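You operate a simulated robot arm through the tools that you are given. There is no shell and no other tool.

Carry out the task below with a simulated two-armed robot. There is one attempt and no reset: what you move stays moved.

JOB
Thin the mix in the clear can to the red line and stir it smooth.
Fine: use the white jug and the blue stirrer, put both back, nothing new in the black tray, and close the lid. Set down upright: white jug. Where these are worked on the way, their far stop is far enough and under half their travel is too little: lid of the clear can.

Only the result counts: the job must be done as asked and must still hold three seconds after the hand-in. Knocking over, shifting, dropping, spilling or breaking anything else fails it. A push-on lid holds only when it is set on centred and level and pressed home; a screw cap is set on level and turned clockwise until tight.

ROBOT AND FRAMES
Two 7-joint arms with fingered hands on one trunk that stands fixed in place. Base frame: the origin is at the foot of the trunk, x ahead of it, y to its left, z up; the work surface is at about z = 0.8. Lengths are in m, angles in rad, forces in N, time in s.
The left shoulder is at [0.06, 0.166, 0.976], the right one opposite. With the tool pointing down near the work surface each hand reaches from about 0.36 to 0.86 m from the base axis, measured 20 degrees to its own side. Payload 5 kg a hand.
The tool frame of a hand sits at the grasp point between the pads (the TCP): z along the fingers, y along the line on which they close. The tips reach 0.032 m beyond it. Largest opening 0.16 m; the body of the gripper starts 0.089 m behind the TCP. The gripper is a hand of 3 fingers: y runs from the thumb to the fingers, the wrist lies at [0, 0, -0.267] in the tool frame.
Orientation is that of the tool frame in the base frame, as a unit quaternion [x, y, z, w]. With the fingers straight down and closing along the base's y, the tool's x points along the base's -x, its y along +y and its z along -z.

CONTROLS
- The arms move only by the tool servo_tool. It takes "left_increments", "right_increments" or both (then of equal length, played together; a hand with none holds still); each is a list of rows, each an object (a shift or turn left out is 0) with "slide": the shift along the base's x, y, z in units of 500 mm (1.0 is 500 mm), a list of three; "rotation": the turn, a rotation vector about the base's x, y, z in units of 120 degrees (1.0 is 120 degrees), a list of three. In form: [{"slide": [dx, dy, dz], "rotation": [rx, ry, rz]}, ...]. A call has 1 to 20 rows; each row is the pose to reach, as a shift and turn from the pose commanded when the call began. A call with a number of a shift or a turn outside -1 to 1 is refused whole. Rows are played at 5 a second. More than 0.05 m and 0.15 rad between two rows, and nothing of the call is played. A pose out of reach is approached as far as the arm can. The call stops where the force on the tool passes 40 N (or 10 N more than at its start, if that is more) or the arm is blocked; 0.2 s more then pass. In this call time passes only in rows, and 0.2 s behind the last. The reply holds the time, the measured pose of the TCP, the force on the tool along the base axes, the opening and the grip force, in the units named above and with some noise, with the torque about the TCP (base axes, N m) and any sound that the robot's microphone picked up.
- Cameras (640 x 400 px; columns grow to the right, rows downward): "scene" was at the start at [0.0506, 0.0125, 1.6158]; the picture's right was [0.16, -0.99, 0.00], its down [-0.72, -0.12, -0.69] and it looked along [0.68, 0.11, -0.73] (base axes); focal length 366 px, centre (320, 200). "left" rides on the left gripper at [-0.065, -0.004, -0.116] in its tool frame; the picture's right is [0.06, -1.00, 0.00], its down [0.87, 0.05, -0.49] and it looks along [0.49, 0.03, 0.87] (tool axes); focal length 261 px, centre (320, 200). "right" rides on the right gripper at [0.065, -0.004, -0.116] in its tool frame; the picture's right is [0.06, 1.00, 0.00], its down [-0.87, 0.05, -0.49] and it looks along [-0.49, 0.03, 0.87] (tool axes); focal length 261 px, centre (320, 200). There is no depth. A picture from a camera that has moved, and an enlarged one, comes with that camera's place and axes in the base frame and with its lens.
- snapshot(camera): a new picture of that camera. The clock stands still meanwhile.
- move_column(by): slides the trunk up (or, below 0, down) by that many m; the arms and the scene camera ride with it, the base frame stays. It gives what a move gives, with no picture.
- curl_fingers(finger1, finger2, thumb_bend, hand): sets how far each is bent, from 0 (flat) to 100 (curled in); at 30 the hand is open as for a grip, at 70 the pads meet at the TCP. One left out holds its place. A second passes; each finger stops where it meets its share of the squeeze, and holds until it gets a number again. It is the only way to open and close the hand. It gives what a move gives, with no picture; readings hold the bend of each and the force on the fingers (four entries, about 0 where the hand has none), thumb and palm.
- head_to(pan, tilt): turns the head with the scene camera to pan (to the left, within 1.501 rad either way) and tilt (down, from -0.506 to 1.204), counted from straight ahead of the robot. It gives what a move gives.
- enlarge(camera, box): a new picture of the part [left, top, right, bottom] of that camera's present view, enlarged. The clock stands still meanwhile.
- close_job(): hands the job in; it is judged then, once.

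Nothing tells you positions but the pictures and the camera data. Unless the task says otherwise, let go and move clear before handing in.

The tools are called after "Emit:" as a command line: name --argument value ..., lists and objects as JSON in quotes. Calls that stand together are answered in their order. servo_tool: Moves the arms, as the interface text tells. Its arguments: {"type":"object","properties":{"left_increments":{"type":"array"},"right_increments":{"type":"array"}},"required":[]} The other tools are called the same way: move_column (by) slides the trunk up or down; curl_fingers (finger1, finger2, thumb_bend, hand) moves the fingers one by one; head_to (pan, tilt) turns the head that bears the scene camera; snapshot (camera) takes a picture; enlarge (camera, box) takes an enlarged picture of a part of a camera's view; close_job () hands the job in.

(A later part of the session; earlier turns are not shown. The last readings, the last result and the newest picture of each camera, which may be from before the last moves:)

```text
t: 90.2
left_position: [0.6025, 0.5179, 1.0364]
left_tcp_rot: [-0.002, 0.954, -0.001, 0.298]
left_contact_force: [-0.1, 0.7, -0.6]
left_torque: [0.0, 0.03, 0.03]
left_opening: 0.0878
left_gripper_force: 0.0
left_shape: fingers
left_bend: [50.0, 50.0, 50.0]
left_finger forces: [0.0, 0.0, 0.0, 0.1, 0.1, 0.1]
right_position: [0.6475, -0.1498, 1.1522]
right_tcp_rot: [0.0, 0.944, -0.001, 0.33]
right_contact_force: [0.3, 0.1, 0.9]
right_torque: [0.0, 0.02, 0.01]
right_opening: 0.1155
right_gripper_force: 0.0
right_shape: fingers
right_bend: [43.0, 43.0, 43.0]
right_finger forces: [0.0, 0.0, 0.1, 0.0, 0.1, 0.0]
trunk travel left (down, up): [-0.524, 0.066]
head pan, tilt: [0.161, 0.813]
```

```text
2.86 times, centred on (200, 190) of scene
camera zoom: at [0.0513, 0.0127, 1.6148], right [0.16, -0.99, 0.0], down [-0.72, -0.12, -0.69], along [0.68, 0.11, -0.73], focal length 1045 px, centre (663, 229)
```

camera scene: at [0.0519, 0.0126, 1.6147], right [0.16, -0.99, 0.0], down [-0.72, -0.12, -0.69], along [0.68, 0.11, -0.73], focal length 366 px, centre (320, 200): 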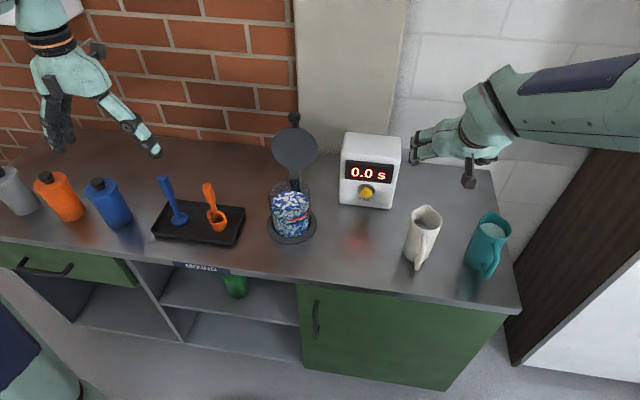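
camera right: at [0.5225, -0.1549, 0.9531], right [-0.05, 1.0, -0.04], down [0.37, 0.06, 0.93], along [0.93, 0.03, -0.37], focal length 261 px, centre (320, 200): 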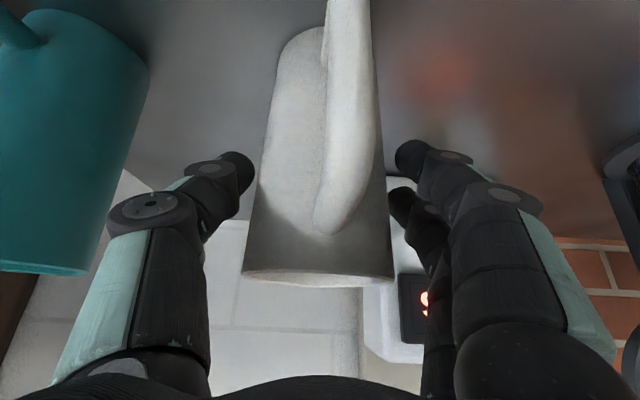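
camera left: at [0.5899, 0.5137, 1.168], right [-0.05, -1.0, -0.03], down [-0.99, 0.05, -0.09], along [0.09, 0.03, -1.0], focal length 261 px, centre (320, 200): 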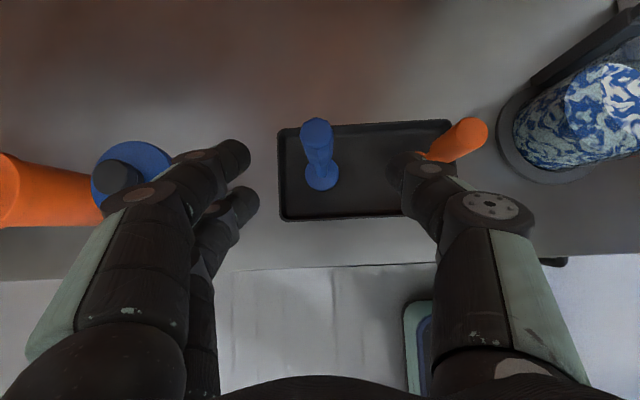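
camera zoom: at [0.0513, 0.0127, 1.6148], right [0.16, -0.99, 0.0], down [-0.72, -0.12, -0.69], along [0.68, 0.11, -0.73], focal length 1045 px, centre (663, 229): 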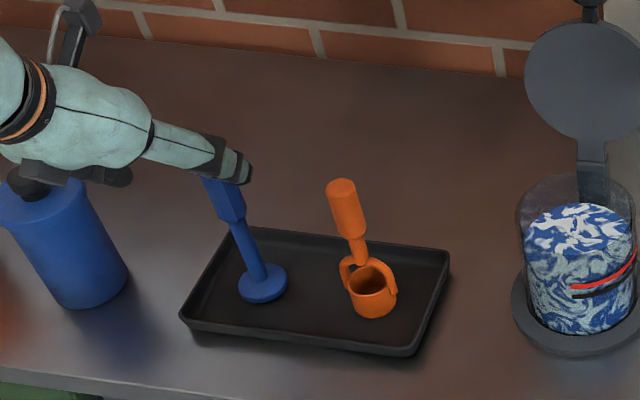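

The hand lines up with the stirrer. I'll narrow the opening to stay away from the ladle, then slide along the hand's axis onto the grip.

Emit:
curl_fingers --hand "left" --finger1 57 --finger2 57 --thumb_bend 57

Emit:
servo_tool --left_increments '[{"slide": [0.025, 0.002, -0.037]}, {"slide": [0.05, 0.002, -0.073]}]'

Emit:
snapshot --camera "left"

Emit:
enlarge --camera "scene" --box '[140, 150, 260, 260]'

```text
t: 91.2
left_position: [0.6012, 0.5181, 1.0373]
left_tcp_rot: [-0.002, 0.954, -0.001, 0.3]
left_contact_force: [-0.8, 0.0, 0.3]
left_torque: [-0.03, 0.0, 0.0]
left_opening: 0.064
left_gripper_force: 0.0
left_shape: fingers
left_bend: [56.0, 56.0, 56.0]
left_finger forces: [0.0, 0.0, 0.1, 0.1, 0.0, 0.0]
right_position: [0.6455, -0.15, 1.154]
right_tcp_rot: [0.001, 0.944, -0.001, 0.331]
right_contact_force: [0.1, 0.4, -0.6]
right_torque: [-0.01, 0.0, 0.05]
right_opening: 0.1156
right_gripper_force: 0.1
right_shape: fingers
right_bend: [43.0, 43.0, 43.0]
right_finger forces: [0.0, 0.1, 0.0, 0.0, 0.0, 0.1]
trunk travel left (down, up): [-0.524, 0.066]
head pan, tilt: [0.161, 0.813]
```

```text
t: 91.8
left_position: [0.6271, 0.5184, 1.0032]
left_tcp_rot: [-0.002, 0.954, 0.0, 0.299]
left_contact_force: [0.1, 0.5, -1.0]
left_torque: [-0.01, 0.0, 0.0]
left_opening: 0.0637
left_gripper_force: 0.1
left_shape: fingers
left_bend: [56.0, 56.0, 56.0]
left_finger forces: [0.0, 0.0, 0.0, 0.0, 0.0, 0.0]
right_position: [0.6457, -0.1497, 1.1526]
right_tcp_rot: [0.0, 0.944, -0.002, 0.33]
right_contact_force: [-0.1, -0.1, -0.5]
right_torque: [0.02, 0.03, 0.03]
right_opening: 0.1153
right_gripper_force: 0.1
right_shape: fingers
right_bend: [43.0, 43.0, 43.0]
right_finger forces: [0.1, 0.0, 0.0, 0.0, 0.0, 0.0]
trunk travel left (down, up): [-0.524, 0.066]
head pan, tilt: [0.161, 0.813]
```

```text
taken
camera left: at [0.6147, 0.5153, 1.1345], right [-0.05, -1.0, -0.03], down [-0.99, 0.05, -0.09], along [0.09, 0.03, -1.0], focal length 261 px, centre (320, 200)
```

left: 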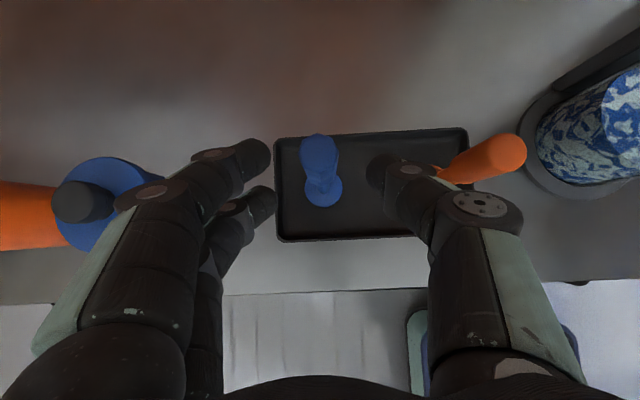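

```text
3.64 times, centred on (200, 205) of scene
camera zoom: at [0.051, 0.0127, 1.6148], right [0.16, -0.99, 0.0], down [-0.72, -0.12, -0.69], along [0.68, 0.11, -0.73], focal length 1330 px, centre (756, 182)
```

zoom: 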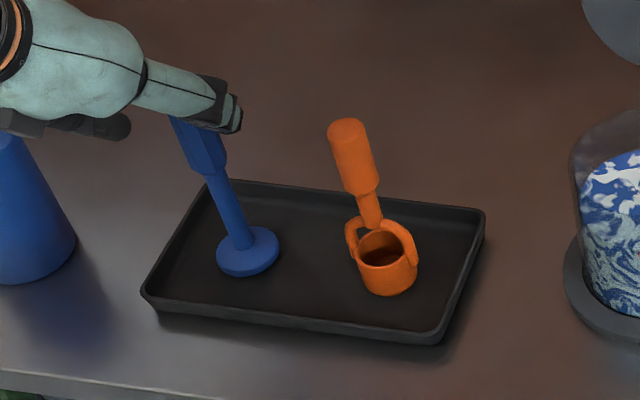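

Centred well. Final approach onto the grip.

Emit:
servo_tool --left_increments '[{"slide": [0.02, 0.001, -0.03]}, {"slide": [0.04, 0.002, -0.06]}, {"slide": [0.057, 0.002, -0.087]}, {"slide": [0.057, 0.002, -0.087]}]'

Emit:
snapshot --camera "left"

Emit:
enlarge --camera "scene" --box '[140, 150, 260, 260]'

```text
t: 92.8
left_position: [0.6545, 0.5202, 0.9589]
left_tcp_rot: [-0.002, 0.954, 0.0, 0.299]
left_contact_force: [0.4, -0.2, -0.1]
left_torque: [0.01, 0.01, 0.01]
left_opening: 0.0636
left_gripper_force: 0.1
left_shape: fingers
left_bend: [56.0, 56.0, 56.0]
left_finger forces: [0.1, 0.1, 0.0, 0.0, 0.1, 0.0]
right_position: [0.6453, -0.151, 1.1537]
right_tcp_rot: [0.001, 0.943, -0.001, 0.331]
right_contact_force: [0.6, 0.2, -0.2]
right_torque: [-0.03, -0.04, 0.01]
right_opening: 0.1154
right_gripper_force: 0.0
right_shape: fingers
right_bend: [43.0, 43.0, 43.0]
right_finger forces: [0.1, 0.0, 0.1, 0.0, 0.0, 0.1]
trunk travel left (down, up): [-0.524, 0.066]
head pan, tilt: [0.161, 0.813]
```

```text
taken
camera left: at [0.6425, 0.5159, 1.0905], right [-0.05, -1.0, -0.03], down [-0.99, 0.05, -0.09], along [0.09, 0.03, -0.99], focal length 261 px, centre (320, 200)
```

left: 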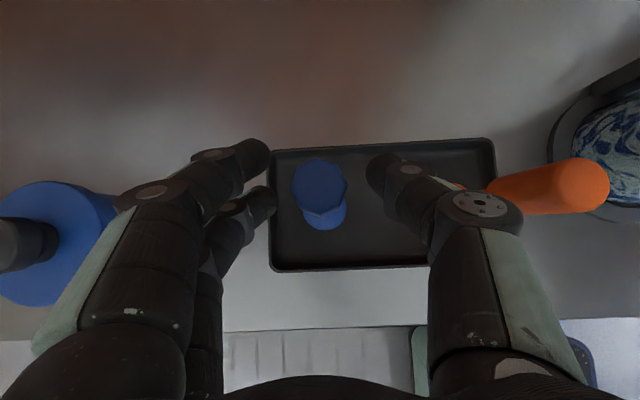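

```text
3.64 times, centred on (200, 205) of scene
camera zoom: at [0.0502, 0.0123, 1.6149], right [0.16, -0.99, 0.0], down [-0.72, -0.12, -0.69], along [0.68, 0.11, -0.73], focal length 1330 px, centre (756, 182)
```

zoom: 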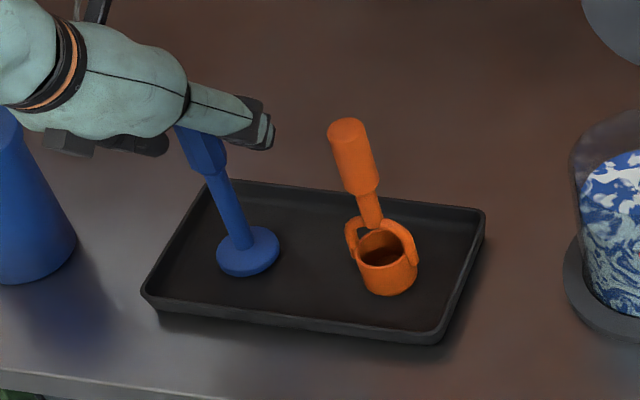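

The handle's top is right between thumb and fingers. Closing the grip.

Emit:
curl_fingers --hand "left" --finger1 74 --finger2 74 --thumb_bend 74

Emit:
snapshot --camera "left"

Emit:
enlarge --camera "scene" --box '[140, 150, 260, 260]'

```text
t: 93.8
left_position: [0.6547, 0.5201, 0.9583]
left_tcp_rot: [-0.001, 0.954, -0.001, 0.299]
left_contact_force: [0.1, 0.5, 1.6]
left_torque: [-0.02, -0.05, 0.01]
left_opening: 0.0135
left_gripper_force: 13.3
left_shape: fingers
left_bend: [73.0, 66.0, 69.0]
left_finger forces: [3.3, 10.9, 0.0, 0.0, 13.1, 0.1]
right_position: [0.6454, -0.1513, 1.1534]
right_tcp_rot: [0.0, 0.944, -0.001, 0.331]
right_contact_force: [-0.4, -0.3, 0.9]
right_torque: [-0.03, 0.01, -0.01]
right_opening: 0.1153
right_gripper_force: 0.2
right_shape: fingers
right_bend: [43.0, 43.0, 43.0]
right_finger forces: [0.0, 0.0, 0.0, 0.1, 0.1, 0.0]
trunk travel left (down, up): [-0.524, 0.066]
head pan, tilt: [0.161, 0.813]
```

```text
taken
camera left: at [0.6426, 0.5158, 1.0906], right [-0.05, -1.0, -0.03], down [-0.99, 0.05, -0.09], along [0.09, 0.03, -1.0], focal length 261 px, centre (320, 200)
```

left: 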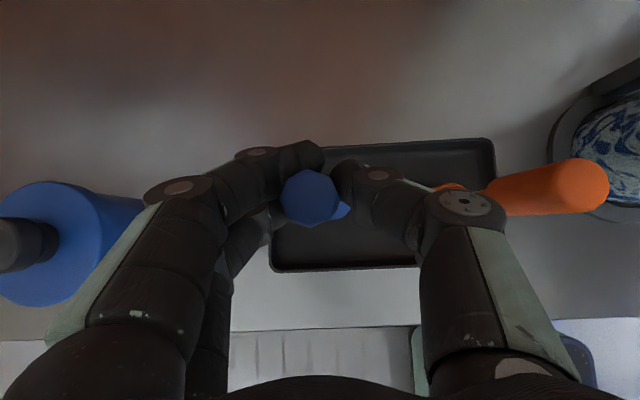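

```text
3.64 times, centred on (200, 205) of scene
camera zoom: at [0.0504, 0.0124, 1.6148], right [0.16, -0.99, 0.0], down [-0.72, -0.12, -0.69], along [0.68, 0.11, -0.73], focal length 1330 px, centre (756, 182)
```

zoom: 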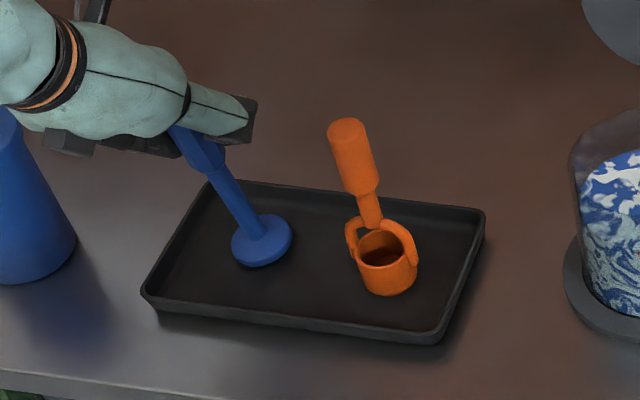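

The grip is firm (13 N) but the stirrer has tipped a few degrees sideways in the hand. I'll lift it slightly and see how it hangs.

Emit:
servo_tool --left_increments '[{"slide": [0, 0, 0.02]}, {"slide": [0, 0, 0.05]}, {"slide": [0, 0, 0.08]}]'

Emit:
snapshot --camera "left"

Emit:
enlarge --camera "scene" --box '[140, 150, 260, 260]'

```text
t: 94.6
left_position: [0.656, 0.5215, 0.9976]
left_tcp_rot: [0.0, 0.954, 0.0, 0.299]
left_contact_force: [-0.2, 0.6, -0.9]
left_torque: [-0.01, 0.05, 0.0]
left_opening: 0.0134
left_gripper_force: 13.1
left_shape: fingers
left_bend: [73.0, 65.0, 69.0]
left_finger forces: [3.2, 10.8, 0.0, 0.1, 12.4, 0.0]
right_position: [0.6451, -0.1503, 1.153]
right_tcp_rot: [0.0, 0.944, -0.001, 0.331]
right_contact_force: [-0.1, -0.4, 0.2]
right_torque: [-0.01, 0.01, -0.02]
right_opening: 0.1154
right_gripper_force: 0.1
right_shape: fingers
right_bend: [43.0, 43.0, 43.0]
right_finger forces: [0.0, 0.0, 0.1, 0.0, 0.1, 0.1]
trunk travel left (down, up): [-0.524, 0.066]
head pan, tilt: [0.161, 0.813]
```

```text
taken
camera left: at [0.6439, 0.5169, 1.1293], right [-0.05, -1.0, -0.03], down [-0.99, 0.05, -0.09], along [0.09, 0.03, -1.0], focal length 261 px, centre (320, 200)
```

left: 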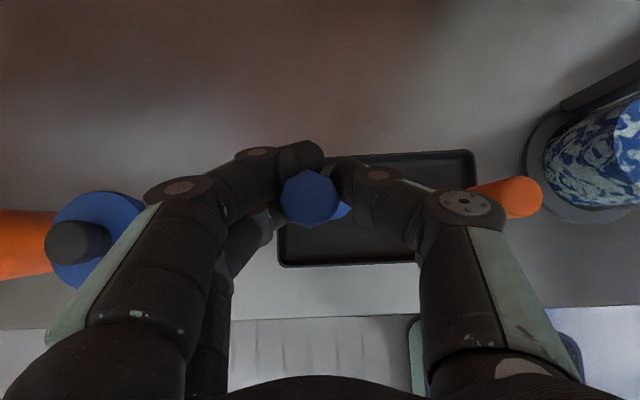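

```text
3.64 times, centred on (200, 205) of scene
camera zoom: at [0.0504, 0.0124, 1.6148], right [0.16, -0.99, 0.0], down [-0.72, -0.12, -0.69], along [0.68, 0.11, -0.73], focal length 1330 px, centre (756, 182)
```

zoom: 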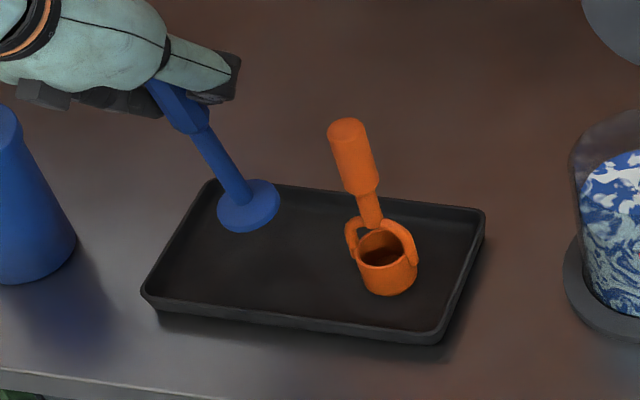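

The stirrer is held about 8° off vertical. I'll turn the hand to bring it upright while lifting it high enough to clear the ladle.

Emit:
servo_tool --left_increments '[{"slide": [0, 0, 0.05], "rotation": [0.014, 0.0164, 0]}, {"slide": [0, 0, 0.12], "rotation": [0.028, 0.0328, 0]}, {"slide": [0, 0, 0.19], "rotation": [0.042, 0.0492, 0]}, {"slide": [0, 0, 0.27], "rotation": [0.042, 0.0492, 0]}, {"slide": [0, 0, 0.35], "rotation": [0.042, 0.0492, 0]}]'

Emit:
snapshot --camera "scene"

Emit:
enlarge --camera "scene" --box '[120, 100, 260, 230]'

```text
t: 95.8
left_position: [0.6554, 0.5222, 1.1749]
left_tcp_rot: [0.012, 0.967, 0.042, 0.25]
left_contact_force: [0.9, -0.6, -1.9]
left_torque: [0.01, 0.04, 0.01]
left_opening: 0.0126
left_gripper_force: 12.5
left_shape: fingers
left_bend: [73.0, 65.0, 69.0]
left_finger forces: [3.0, 10.6, 0.0, 0.0, 12.2, 0.0]
right_position: [0.6455, -0.1509, 1.152]
right_tcp_rot: [0.0, 0.944, -0.001, 0.33]
right_contact_force: [0.0, -0.7, 0.1]
right_torque: [0.04, 0.01, -0.02]
right_opening: 0.1153
right_gripper_force: 0.0
right_shape: fingers
right_bend: [43.0, 43.0, 43.0]
right_finger forces: [0.1, 0.0, 0.1, 0.1, 0.1, 0.0]
trunk travel left (down, up): [-0.524, 0.066]
head pan, tilt: [0.161, 0.813]
```

```text
taken
camera scene: at [0.0504, 0.012, 1.6148], right [0.16, -0.99, 0.0], down [-0.72, -0.12, -0.69], along [0.68, 0.11, -0.73], focal length 366 px, centre (320, 200)
```

scene: 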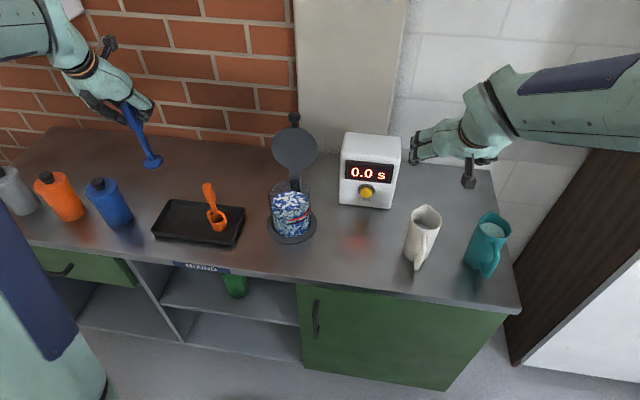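

```text
3.08 times, centred on (190, 165) of scene
camera zoom: at [0.0504, 0.012, 1.6148], right [0.16, -0.99, 0.0], down [-0.72, -0.12, -0.69], along [0.68, 0.11, -0.73], focal length 1126 px, centre (720, 308)
```

zoom: 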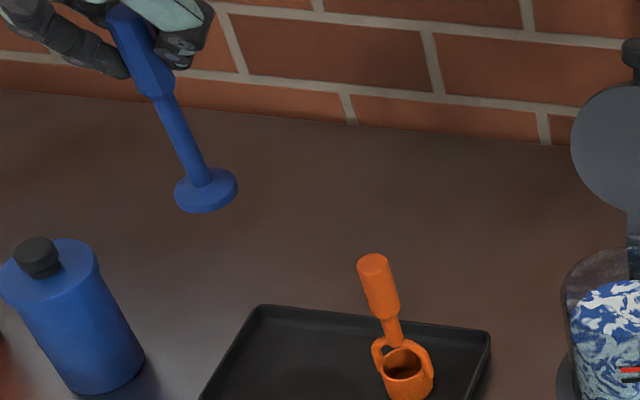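

The stirrer is now upright and well above everything. I'll carry it over to the can.

Emit:
servo_tool --left_increments '[{"slide": [0.01, -0.06, 0]}, {"slide": [0.02, -0.13, 0]}, {"slide": [0.03, -0.21, 0]}, {"slide": [0.04, -0.29, 0]}, {"slide": [0.05, -0.37, 0]}, {"slide": [0.06, -0.45, 0]}, {"slide": [0.07, -0.53, 0]}, {"slide": [0.08, -0.6, 0]}, {"slide": [0.083, -0.65, 0]}, {"slide": [0.083, -0.65, 0]}]'

Emit:
snapshot --camera "scene"

Emit:
enlarge --camera "scene" --box '[220, 60, 360, 260]'

Emit:
snapshot --camera "left"

Emit:
snapshot --camera "right"

```text
t: 98.0
left_position: [0.6984, 0.1928, 1.1767]
left_tcp_rot: [0.012, 0.967, 0.041, 0.25]
left_contact_force: [0.6, 1.1, -1.7]
left_torque: [-0.03, -0.04, -0.03]
left_opening: 0.0123
left_gripper_force: 12.1
left_shape: fingers
left_bend: [73.0, 65.0, 69.0]
left_finger forces: [2.5, 10.4, 0.1, 0.1, 11.9, 0.0]
right_position: [0.6459, -0.1501, 1.1534]
right_tcp_rot: [0.0, 0.944, -0.002, 0.331]
right_contact_force: [0.6, 0.5, -1.0]
right_torque: [0.01, 0.02, 0.01]
right_opening: 0.1151
right_gripper_force: 0.1
right_shape: fingers
right_bend: [43.0, 43.0, 43.0]
right_finger forces: [0.1, 0.0, 0.0, 0.0, 0.0, 0.0]
trunk travel left (down, up): [-0.524, 0.066]
head pan, tilt: [0.161, 0.813]
```

```text
taken
camera scene: at [0.0507, 0.0129, 1.6148], right [0.16, -0.99, 0.0], down [-0.72, -0.12, -0.69], along [0.68, 0.11, -0.73], focal length 366 px, centre (320, 200)
```

scene: 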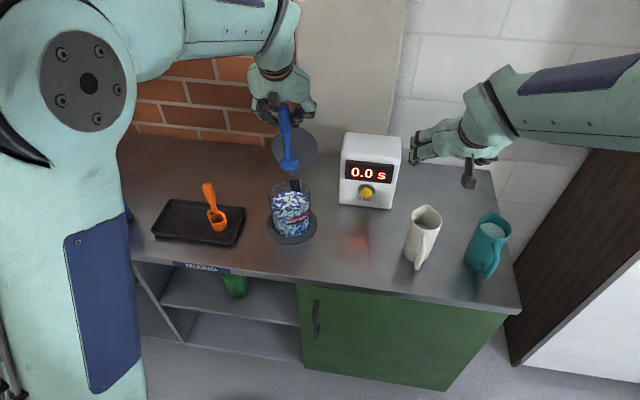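

```text
2.00 times, centred on (290, 160) of scene
camera zoom: at [0.0507, 0.0129, 1.6148], right [0.16, -0.99, 0.0], down [-0.72, -0.12, -0.69], along [0.68, 0.11, -0.73], focal length 732 px, centre (380, 280)
```

zoom: 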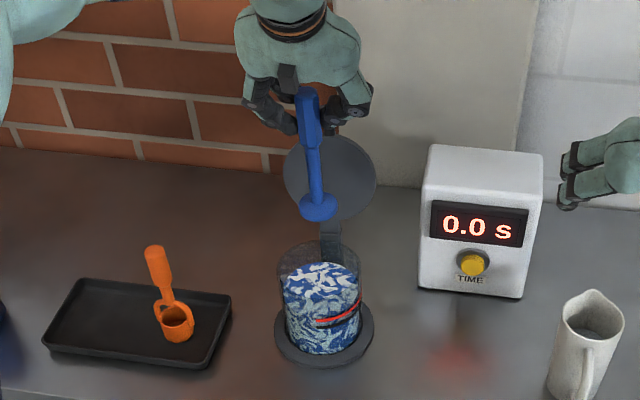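

```text
taken
camera left: at [0.6993, 0.1769, 1.3071], right [-0.06, -0.99, -0.12], down [-1.0, 0.06, 0.01], along [-0.01, 0.12, -0.99], focal length 261 px, centre (320, 200)
```

left: 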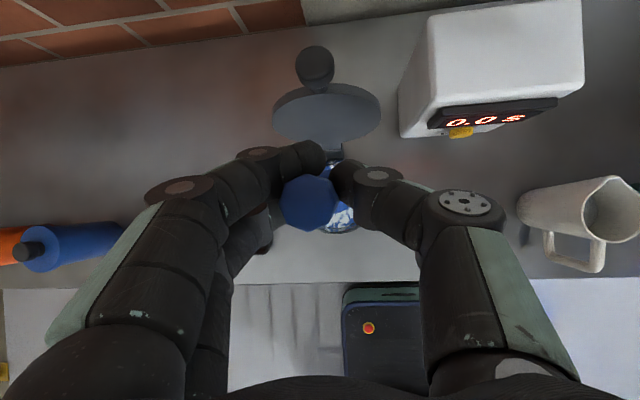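

```text
taken
camera right: at [0.5226, -0.1545, 1.2038], right [-0.05, 1.0, -0.04], down [0.37, 0.06, 0.93], along [0.93, 0.03, -0.37], focal length 261 px, centre (320, 200)
```

right: 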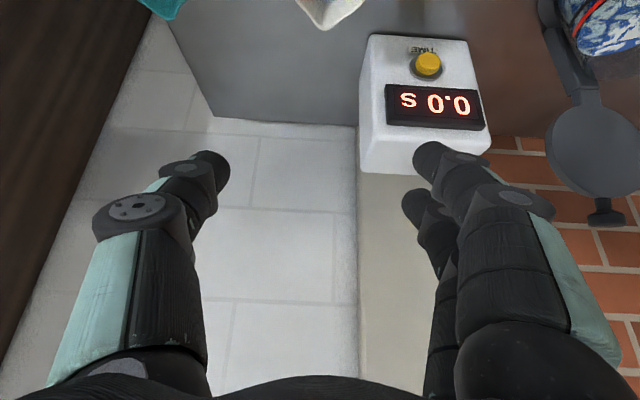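

The stirrer's foot is right above the can. I'll check the alignment against the rim in a close-up before lowering.

Emit:
enlarge --camera "scene" --box '[255, 145, 335, 250]'

Emit:
enlarge --camera "left" --box '[260, 120, 400, 260]'

```text
3.81 times, centred on (295, 198) of scene
camera zoom: at [0.0507, 0.0129, 1.6148], right [0.16, -0.99, 0.0], down [-0.72, -0.12, -0.69], along [0.68, 0.11, -0.73], focal length 1394 px, centre (415, 210)
```

zoom: 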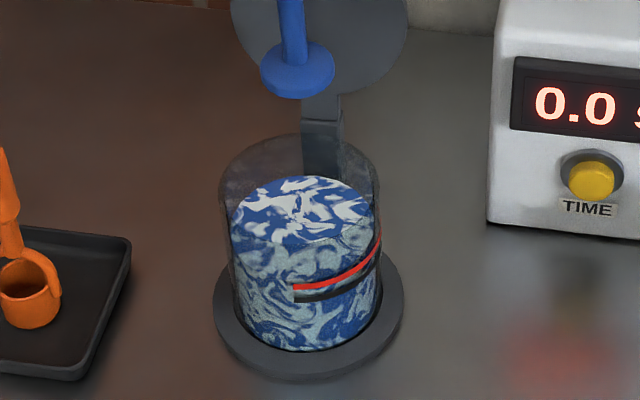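

```text
2.86 times, centred on (330, 190) of left
camera zoom: at [0.6993, 0.1769, 1.3071], right [-0.06, -0.99, -0.12], down [-1.0, 0.06, 0.01], along [-0.01, 0.12, -0.99], focal length 745 px, centre (291, 229)
```

zoom: 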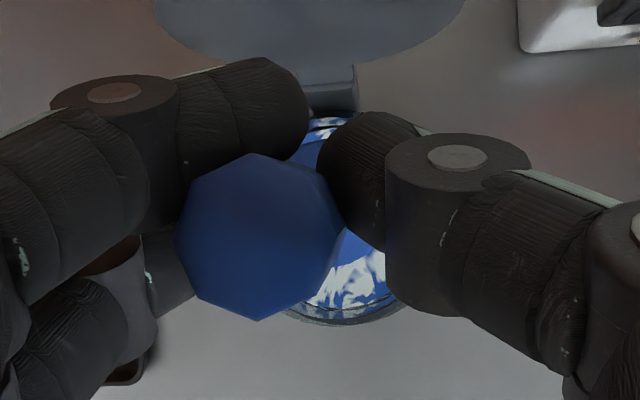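

By better fits the can's axis is at about (0.698, 0.1985). The foot is about 4 mm too far in x, so I'll correct that and lower to just above the rim.

Emit:
servo_tool --left_increments '[{"slide": [-0.008, 0, -0.04]}, {"slide": [-0.008, 0, -0.09]}, {"slide": [-0.008, 0, -0.14]}, {"slide": [-0.008, 0, -0.17]}, {"slide": [-0.008, 0, -0.17]}]'

Emit:
enlarge --camera "scene" --box '[255, 145, 335, 250]'

Emit:
snapshot --camera "right"

```text
t: 99.2
left_position: [0.6936, 0.1974, 1.0891]
left_tcp_rot: [0.012, 0.967, 0.041, 0.249]
left_contact_force: [-0.3, 0.5, -1.4]
left_torque: [-0.02, 0.04, -0.02]
left_opening: 0.0123
left_gripper_force: 12.2
left_shape: fingers
left_bend: [73.0, 65.0, 69.0]
left_finger forces: [2.4, 10.4, 0.0, 0.0, 11.8, 0.0]
right_position: [0.6442, -0.15, 1.1526]
right_tcp_rot: [0.0, 0.944, -0.001, 0.331]
right_contact_force: [-0.9, 0.2, -0.4]
right_torque: [-0.01, 0.01, 0.01]
right_opening: 0.1154
right_gripper_force: 0.1
right_shape: fingers
right_bend: [43.0, 43.0, 43.0]
right_finger forces: [0.0, 0.0, 0.0, 0.1, 0.0, 0.0]
trunk travel left (down, up): [-0.524, 0.066]
head pan, tilt: [0.161, 0.813]
```

```text
3.81 times, centred on (295, 198) of scene
camera zoom: at [0.0506, 0.0124, 1.6148], right [0.16, -0.99, 0.0], down [-0.72, -0.12, -0.69], along [0.68, 0.11, -0.73], focal length 1394 px, centre (415, 210)
```

zoom: 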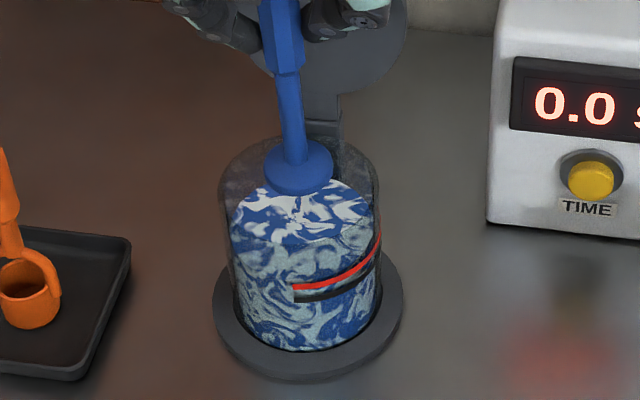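

```text
taken
camera right: at [0.5224, -0.1549, 1.2038], right [-0.05, 1.0, -0.04], down [0.37, 0.06, 0.93], along [0.93, 0.03, -0.37], focal length 261 px, centre (320, 200)
```

right: 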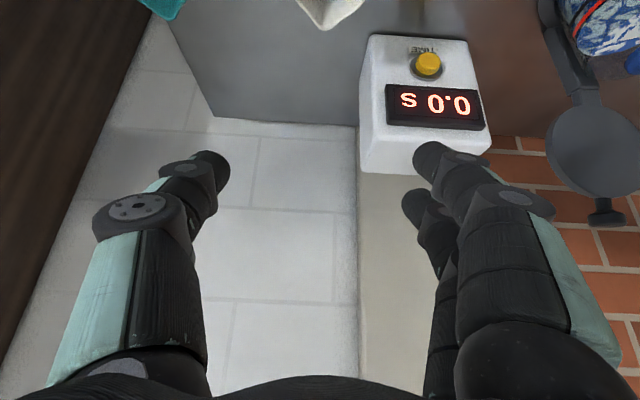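

The foot is inside the rim's outline. I'll lower it into the mix in small steps.

Emit:
servo_tool --left_increments '[{"slide": [-0.006, 0, -0.03]}, {"slide": [-0.006, 0, -0.07]}, {"slide": [-0.006, 0, -0.11]}, {"slide": [-0.006, 0, -0.15]}, {"slide": [-0.006, 0, -0.18]}, {"slide": [-0.006, 0, -0.205]}]'

Emit:
enlarge --camera "scene" --box '[255, 125, 335, 250]'

Emit:
enlarge --camera "left" --box '[260, 80, 420, 260]'

```text
t: 100.6
left_position: [0.691, 0.1953, 0.9843]
left_tcp_rot: [0.012, 0.967, 0.042, 0.249]
left_contact_force: [0.8, -0.4, -0.6]
left_torque: [0.02, 0.02, 0.0]
left_opening: 0.0118
left_gripper_force: 12.3
left_shape: fingers
left_bend: [73.0, 65.0, 69.0]
left_finger forces: [2.1, 10.4, 0.0, 0.0, 11.6, 0.1]
right_position: [0.6453, -0.1511, 1.1531]
right_tcp_rot: [0.001, 0.944, -0.001, 0.33]
right_contact_force: [0.6, 0.0, -0.8]
right_torque: [0.02, 0.03, -0.02]
right_opening: 0.1155
right_gripper_force: 0.1
right_shape: fingers
right_bend: [43.0, 43.0, 43.0]
right_finger forces: [0.1, 0.0, 0.1, 0.0, 0.0, 0.0]
trunk travel left (down, up): [-0.524, 0.066]
head pan, tilt: [0.161, 0.813]
```

```text
3.20 times, centred on (295, 188) of scene
camera zoom: at [0.051, 0.0124, 1.6148], right [0.16, -0.99, 0.0], down [-0.72, -0.12, -0.69], along [0.68, 0.11, -0.73], focal length 1171 px, centre (400, 240)
```

zoom: 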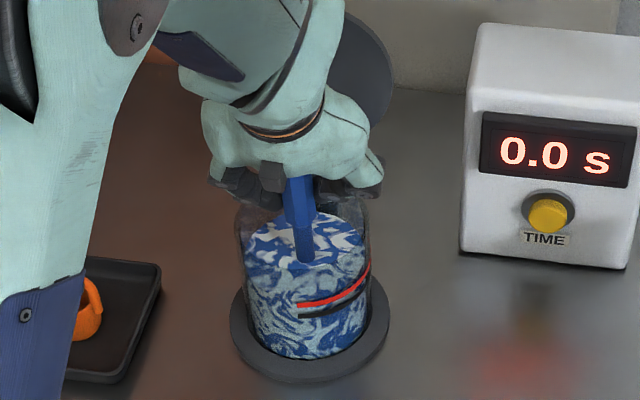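

```text
2.22 times, centred on (340, 170) of left
camera zoom: at [0.6926, 0.179, 1.1163], right [-0.06, -0.99, -0.12], down [-1.0, 0.06, 0.02], along [-0.01, 0.12, -0.99], focal length 579 px, centre (276, 267)
```

zoom: 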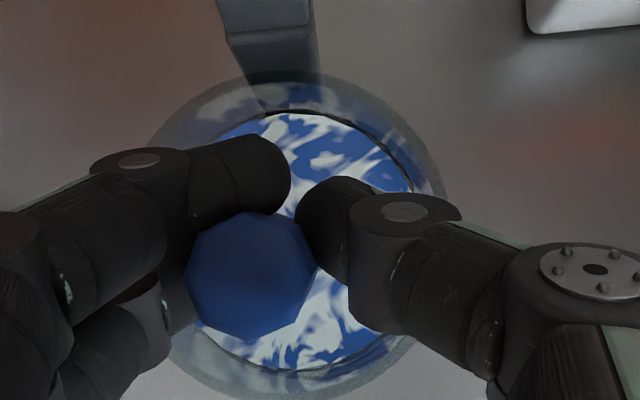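

The foot is submerged near the can's centre without touching anything. Now I'll stir in circles of about 17 mm radius.

Emit:
servo_tool --left_increments '[{"slide": [0.034, 0, 0]}, {"slide": [0.0275, 0.02, 0]}, {"slide": [0.0105, 0.0323, 0]}, {"slide": [-0.0105, 0.0323, 0]}, {"slide": [-0.0275, 0.02, 0]}, {"slide": [-0.034, 0, 0]}, {"slide": [-0.0275, -0.02, 0]}, {"slide": [-0.0105, -0.0323, 0]}, {"slide": [0.0105, -0.0323, 0]}, {"slide": [0.0275, -0.02, 0]}, {"slide": [0.034, 0, 0]}, {"slide": [0.0275, 0.02, 0]}, {"slide": [0.0105, 0.0323, 0]}, {"slide": [-0.0105, 0.0323, 0]}, {"slide": [-0.0275, 0.02, 0]}, {"slide": [-0.034, 0, 0]}, {"slide": [-0.0275, -0.02, 0]}, {"slide": [-0.0105, -0.0323, 0]}, {"slide": [0.0105, -0.0323, 0]}, {"slide": [0.0, 0.0, 0]}]'

Emit:
enlarge --camera "scene" --box '[255, 125, 335, 250]'

Emit:
enlarge --camera "left" --box '[260, 80, 420, 260]'

```text
t: 104.8
left_position: [0.6903, 0.1975, 0.9844]
left_tcp_rot: [0.012, 0.967, 0.042, 0.25]
left_contact_force: [-0.3, 0.2, -0.8]
left_torque: [0.0, 0.01, 0.0]
left_opening: 0.0114
left_gripper_force: 12.5
left_shape: fingers
left_bend: [73.0, 65.0, 69.0]
left_finger forces: [2.4, 10.7, 0.0, 0.1, 11.6, 0.0]
right_position: [0.6459, -0.1508, 1.1533]
right_tcp_rot: [0.001, 0.943, -0.002, 0.331]
right_contact_force: [-0.4, -0.1, -0.2]
right_torque: [0.0, -0.01, -0.06]
right_opening: 0.1153
right_gripper_force: 0.1
right_shape: fingers
right_bend: [43.0, 43.0, 43.0]
right_finger forces: [0.0, 0.1, 0.0, 0.0, 0.1, 0.0]
trunk travel left (down, up): [-0.524, 0.066]
head pan, tilt: [0.161, 0.813]
```

```text
3.20 times, centred on (295, 188) of scene
camera zoom: at [0.0503, 0.0131, 1.6148], right [0.16, -0.99, 0.0], down [-0.72, -0.12, -0.69], along [0.68, 0.11, -0.73], focal length 1171 px, centre (400, 240)
```

zoom: 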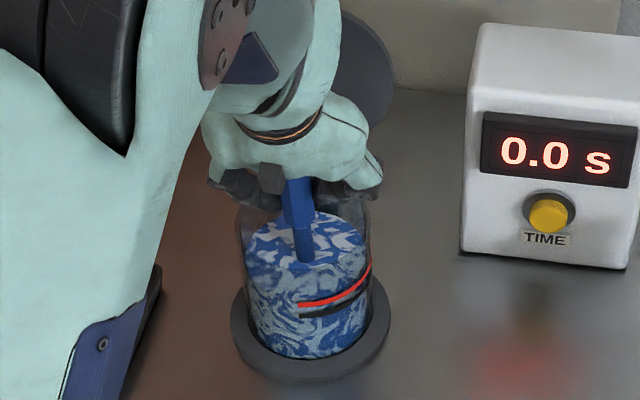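

```text
2.22 times, centred on (340, 170) of left
camera zoom: at [0.6914, 0.1804, 1.1154], right [-0.06, -0.99, -0.12], down [-1.0, 0.06, 0.01], along [-0.01, 0.12, -0.99], focal length 579 px, centre (276, 267)
```

zoom: 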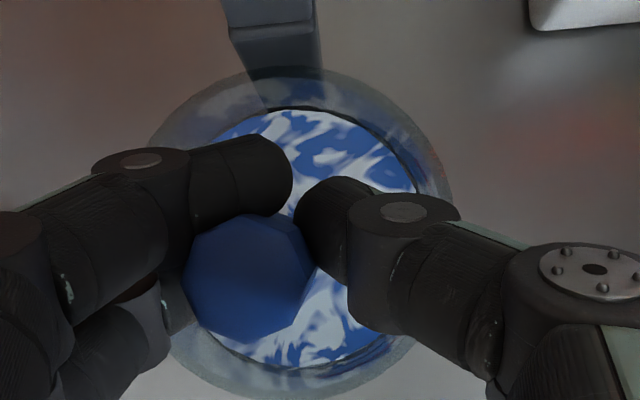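

Mixing has begun to blend the colours a little. The left elbow drifts somewhat while stirring, so I'll check the whole scene before continuing.

Emit:
snapshot --camera "scene"

```text
taken
camera scene: at [0.0503, 0.0131, 1.6148], right [0.16, -0.99, 0.0], down [-0.72, -0.12, -0.69], along [0.68, 0.11, -0.73], focal length 366 px, centre (320, 200)
```

scene: 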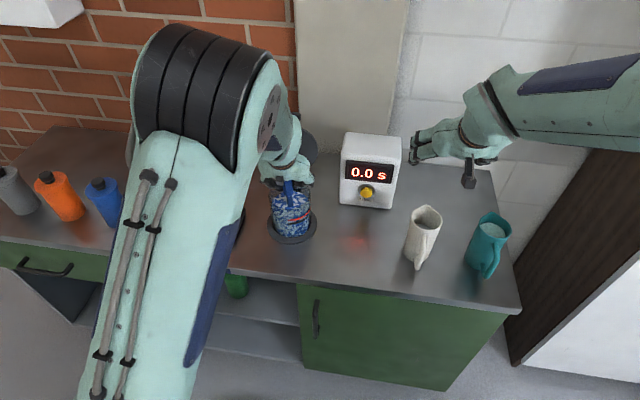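

The elbow is high up, away from the tray. I'll continue stirring.

Emit:
servo_tool --left_increments '[{"slide": [0.034, 0, 0]}, {"slide": [0.0275, 0.02, 0]}, {"slide": [0.0105, 0.0323, 0]}, {"slide": [-0.0105, 0.0323, 0]}, {"slide": [-0.0275, 0.02, 0]}, {"slide": [-0.034, 0, 0]}, {"slide": [-0.0275, -0.02, 0]}, {"slide": [-0.0105, -0.0323, 0]}, {"slide": [0.0105, -0.0323, 0]}, {"slide": [0.0275, -0.02, 0]}, {"slide": [0.034, 0, 0]}, {"slide": [0.0275, 0.02, 0]}, {"slide": [0.0105, 0.0323, 0]}, {"slide": [-0.0105, 0.0323, 0]}, {"slide": [-0.0275, 0.02, 0]}, {"slide": [-0.034, 0, 0]}, {"slide": [-0.0275, -0.02, 0]}, {"slide": [-0.0105, -0.0323, 0]}, {"slide": [0.0105, -0.0323, 0]}, {"slide": [0.0, 0.0, 0]}]'

Emit:
enlarge --camera "left" --box '[260, 80, 420, 260]'

Emit:
enlarge --camera "scene" --box '[255, 125, 335, 250]'

```text
t: 109.0
left_position: [0.6903, 0.1969, 0.9859]
left_tcp_rot: [0.013, 0.968, 0.042, 0.249]
left_contact_force: [-0.7, -0.2, -1.0]
left_torque: [-0.05, -0.02, -0.02]
left_opening: 0.0112
left_gripper_force: 12.5
left_shape: fingers
left_bend: [73.0, 65.0, 69.0]
left_finger forces: [2.3, 10.9, 0.0, 0.0, 11.6, 0.0]
right_position: [0.6449, -0.1482, 1.1528]
right_tcp_rot: [0.001, 0.944, -0.002, 0.331]
right_contact_force: [0.6, 0.1, -0.8]
right_torque: [-0.02, 0.01, -0.01]
right_opening: 0.1155
right_gripper_force: 0.0
right_shape: fingers
right_bend: [43.0, 43.0, 43.0]
right_finger forces: [0.1, 0.1, 0.1, 0.0, 0.1, 0.1]
trunk travel left (down, up): [-0.524, 0.066]
head pan, tilt: [0.161, 0.813]
```

```text
2.22 times, centred on (340, 170) of left
camera zoom: at [0.6915, 0.1806, 1.1177], right [-0.06, -0.99, -0.12], down [-1.0, 0.06, 0.01], along [-0.01, 0.12, -0.99], focal length 579 px, centre (276, 267)
```

zoom: 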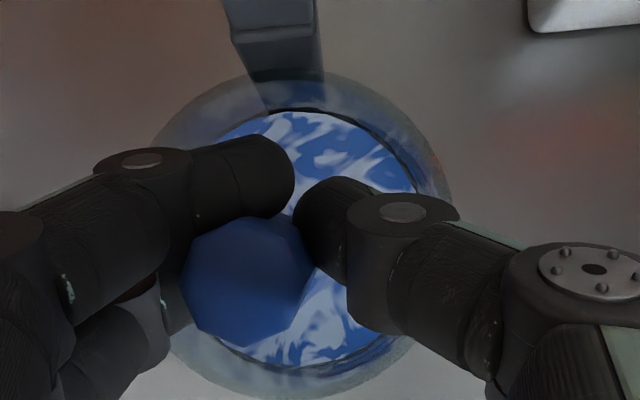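

```text
3.20 times, centred on (295, 188) of scene
camera zoom: at [0.0503, 0.0132, 1.6148], right [0.16, -0.99, 0.0], down [-0.72, -0.12, -0.69], along [0.68, 0.11, -0.73], focal length 1171 px, centre (400, 240)
```

zoom: 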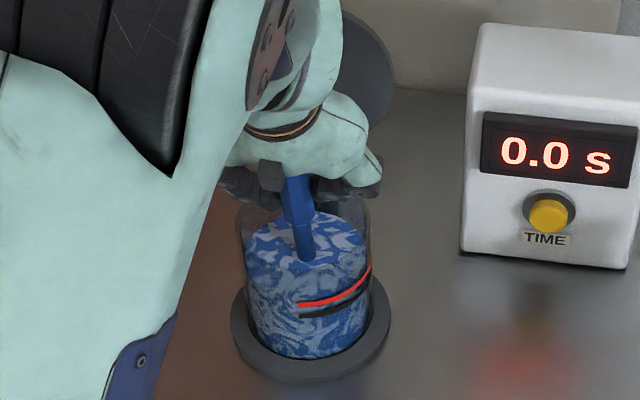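

The contrast is fading steadily: white has turned light blue. I'll stir the other way, somewhat faster, which should also let the elbow drift back.

Emit:
servo_tool --left_increments '[{"slide": [0.035, 0, 0]}, {"slide": [0.0175, -0.0303, 0]}, {"slide": [-0.0175, -0.0303, 0]}, {"slide": [-0.035, 0, 0]}, {"slide": [-0.0175, 0.0303, 0]}, {"slide": [0.0175, 0.0303, 0]}, {"slide": [0.035, 0, 0]}, {"slide": [0.0175, -0.0303, 0]}, {"slide": [-0.0175, -0.0303, 0]}, {"slide": [-0.035, 0, 0]}, {"slide": [-0.0175, 0.0303, 0]}, {"slide": [0.0175, 0.0303, 0]}, {"slide": [0.035, 0, 0]}, {"slide": [0.0175, -0.0303, 0]}, {"slide": [-0.0175, -0.0303, 0]}, {"slide": [-0.035, 0, 0]}, {"slide": [-0.0175, 0.0303, 0]}, {"slide": [0.0175, 0.0303, 0]}, {"slide": [0.02, 0, 0]}, {"slide": [0, 0, 0]}]'

Emit:
enlarge --camera "left" --box '[260, 80, 420, 260]'

Emit:
snapshot --camera "scene"

```text
t: 113.2
left_position: [0.6903, 0.1956, 0.985]
left_tcp_rot: [0.012, 0.967, 0.04, 0.25]
left_contact_force: [0.6, 0.8, -2.4]
left_torque: [-0.02, 0.02, 0.0]
left_opening: 0.0105
left_gripper_force: 11.8
left_shape: fingers
left_bend: [73.0, 65.0, 69.0]
left_finger forces: [2.1, 11.2, 0.1, 0.0, 11.3, 0.1]
right_position: [0.6446, -0.1508, 1.1529]
right_tcp_rot: [0.0, 0.944, -0.002, 0.329]
right_contact_force: [-0.1, 0.4, -0.1]
right_torque: [-0.02, 0.0, 0.0]
right_opening: 0.1155
right_gripper_force: 0.0
right_shape: fingers
right_bend: [43.0, 43.0, 43.0]
right_finger forces: [0.0, 0.0, 0.1, 0.1, 0.0, 0.0]
trunk travel left (down, up): [-0.524, 0.066]
head pan, tilt: [0.161, 0.813]
```

```text
2.22 times, centred on (340, 170) of left
camera zoom: at [0.6925, 0.1788, 1.1166], right [-0.06, -0.99, -0.12], down [-1.0, 0.06, 0.02], along [-0.01, 0.12, -0.99], focal length 579 px, centre (276, 267)
```

zoom: 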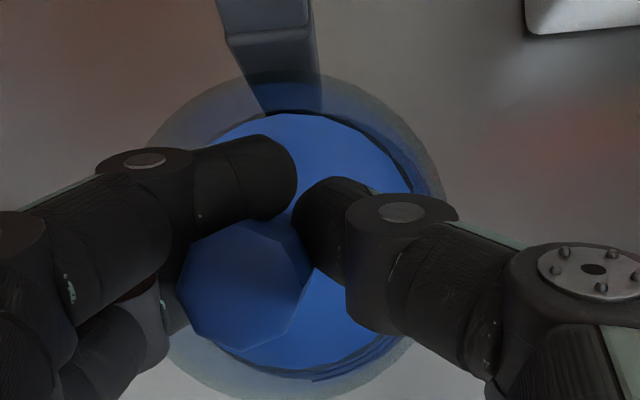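

```text
taken
camera scene: at [0.0505, 0.0129, 1.6148], right [0.16, -0.99, 0.0], down [-0.72, -0.12, -0.69], along [0.68, 0.11, -0.73], focal length 366 px, centre (320, 200)
```

scene: 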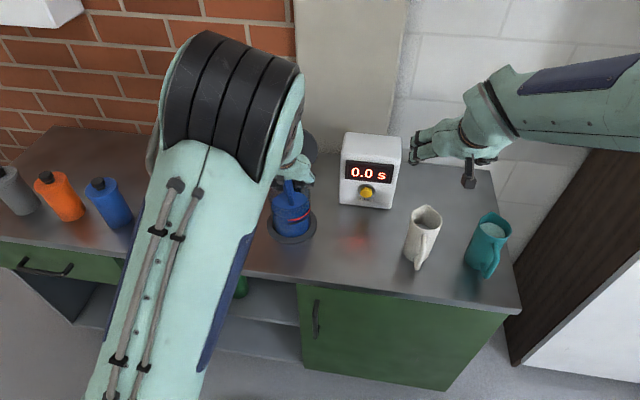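

The mix now looks uniform from above. I'll check it through the side wall.

Emit:
enlarge --camera "scene" --box '[255, 165, 335, 255]'

```text
4.44 times, centred on (295, 210) of scene
camera zoom: at [0.0505, 0.0129, 1.6148], right [0.16, -0.99, 0.0], down [-0.72, -0.12, -0.69], along [0.68, 0.11, -0.73], focal length 1626 px, centre (431, 156)
```

zoom: 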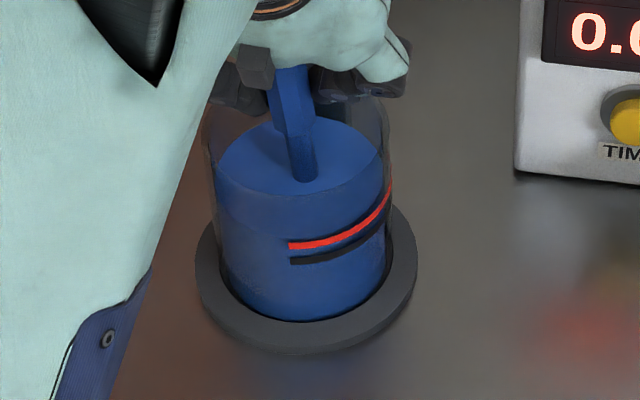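

It's smooth all through. I'll raise the foot just out of the liquid, still inside the can, and let it drip for a few seconds before carrying it off.

Emit:
servo_tool --left_increments '[{"slide": [0, 0, 0.03]}, {"slide": [0, 0, 0.06]}, {"slide": [0, 0, 0.09]}, {"slide": [0, 0, 0.12]}, {"slide": [0, 0, 0.15]}, {"slide": [0, 0, 0.15]}, {"slide": [0, 0, 0.15]}, {"slide": [0, 0, 0.15]}, {"slide": [0, 0, 0.15]}, {"slide": [0, 0, 0.15]}, {"slide": [0, 0, 0.15]}, {"slide": [0, 0, 0.15]}, {"slide": [0, 0, 0.15]}, {"slide": [0, 0, 0.15]}, {"slide": [0, 0, 0.15]}, {"slide": [0, 0, 0.15]}, {"slide": [0, 0, 0.15]}, {"slide": [0, 0, 0.15]}, {"slide": [0, 0, 0.15]}, {"slide": [0, 0, 0.15]}]'

Emit:
enlarge --camera "scene" --box '[255, 145, 335, 255]'

Emit:
enlarge --camera "left" --box '[240, 80, 420, 260]'

```text
t: 117.4
left_position: [0.6926, 0.1947, 1.0618]
left_tcp_rot: [0.012, 0.968, 0.041, 0.249]
left_contact_force: [-0.6, 0.3, -0.9]
left_torque: [0.0, 0.04, -0.02]
left_opening: 0.0098
left_gripper_force: 12.3
left_shape: fingers
left_bend: [73.0, 65.0, 69.0]
left_finger forces: [2.1, 11.3, 0.0, 0.0, 11.3, 0.1]
right_position: [0.6452, -0.1506, 1.1532]
right_tcp_rot: [0.001, 0.944, -0.001, 0.33]
right_contact_force: [0.2, -0.1, -0.2]
right_torque: [-0.02, 0.01, -0.05]
right_opening: 0.1152
right_gripper_force: 0.0
right_shape: fingers
right_bend: [43.0, 43.0, 43.0]
right_finger forces: [0.0, 0.1, 0.1, 0.1, 0.0, 0.0]
trunk travel left (down, up): [-0.524, 0.066]
head pan, tilt: [0.161, 0.813]
```

```text
3.64 times, centred on (295, 200) of scene
camera zoom: at [0.0507, 0.0124, 1.6148], right [0.16, -0.99, 0.0], down [-0.72, -0.12, -0.69], along [0.68, 0.11, -0.73], focal length 1330 px, centre (411, 200)
```

zoom: 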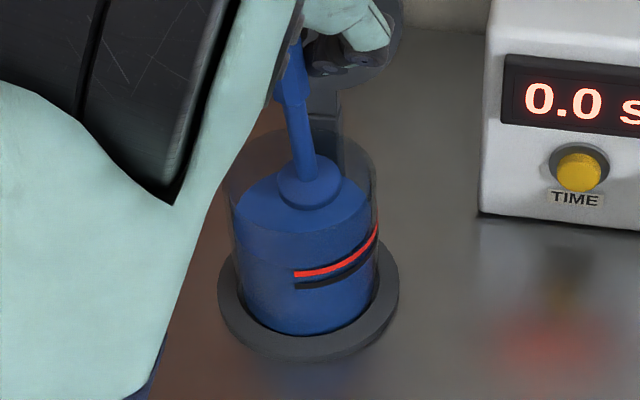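

```text
2.22 times, centred on (330, 170) of left
camera zoom: at [0.6928, 0.179, 1.1913], right [-0.06, -0.99, -0.12], down [-1.0, 0.06, 0.01], along [-0.01, 0.12, -0.99], focal length 579 px, centre (298, 267)
```

zoom: 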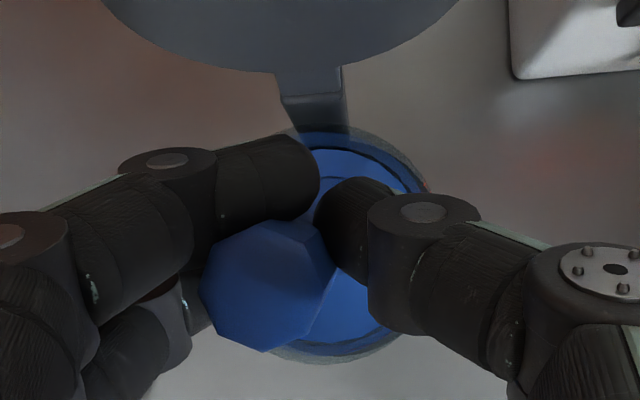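

No drips, and the can's content is smooth. I'll lift the stirrer clear and straighten its slight lean (about 6°).

Emit:
servo_tool --left_increments '[{"slide": [0, 0, 0.04]}, {"slide": [0, 0, 0.09]}, {"slide": [0, 0, 0.14], "rotation": [0.004, 0.016, 0]}, {"slide": [0, 0, 0.19], "rotation": [0.008, 0.032, 0]}, {"slide": [0, 0, 0.24], "rotation": [0.0125, 0.048, 0]}, {"slide": [0, 0, 0.24], "rotation": [0.0125, 0.048, 0]}]'

Emit:
snapshot --camera "scene"

Emit:
snapshot --camera "left"

```text
t: 118.8
left_position: [0.6901, 0.1924, 1.1816]
left_tcp_rot: [0.017, 0.978, 0.054, 0.2]
left_contact_force: [-0.8, 0.3, -1.3]
left_torque: [0.02, -0.02, 0.01]
left_opening: 0.0099
left_gripper_force: 12.3
left_shape: fingers
left_bend: [74.0, 65.0, 69.0]
left_finger forces: [1.7, 11.1, 0.0, 0.0, 11.4, 0.0]
right_position: [0.6458, -0.1501, 1.152]
right_tcp_rot: [0.001, 0.944, -0.001, 0.331]
right_contact_force: [-0.3, -0.4, 0.7]
right_torque: [-0.01, 0.0, 0.01]
right_opening: 0.1153
right_gripper_force: 0.1
right_shape: fingers
right_bend: [43.0, 43.0, 43.0]
right_finger forces: [0.0, 0.0, 0.0, 0.0, 0.0, 0.0]
trunk travel left (down, up): [-0.524, 0.066]
head pan, tilt: [0.161, 0.813]
```

```text
taken
camera scene: at [0.0507, 0.0125, 1.6148], right [0.16, -0.99, 0.0], down [-0.72, -0.12, -0.69], along [0.68, 0.11, -0.73], focal length 366 px, centre (320, 200)
```

scene: 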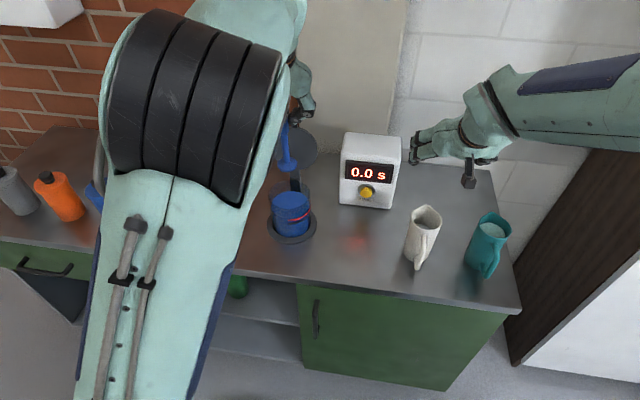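

```text
taken
camera left: at [0.7047, 0.1737, 1.3112], right [-0.07, -0.99, -0.14], down [-0.99, 0.05, 0.12], along [-0.11, 0.14, -0.98], focal length 261 px, centre (320, 200)
```

left: 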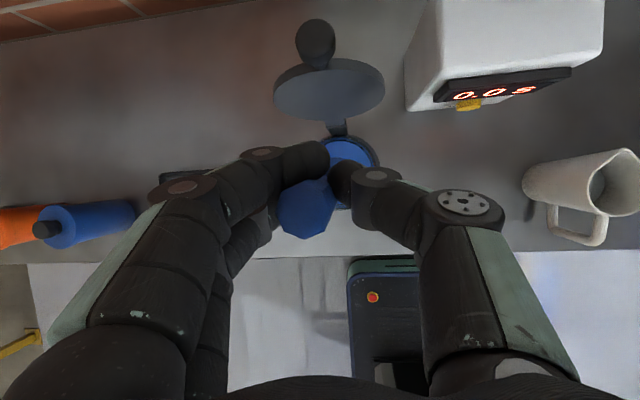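

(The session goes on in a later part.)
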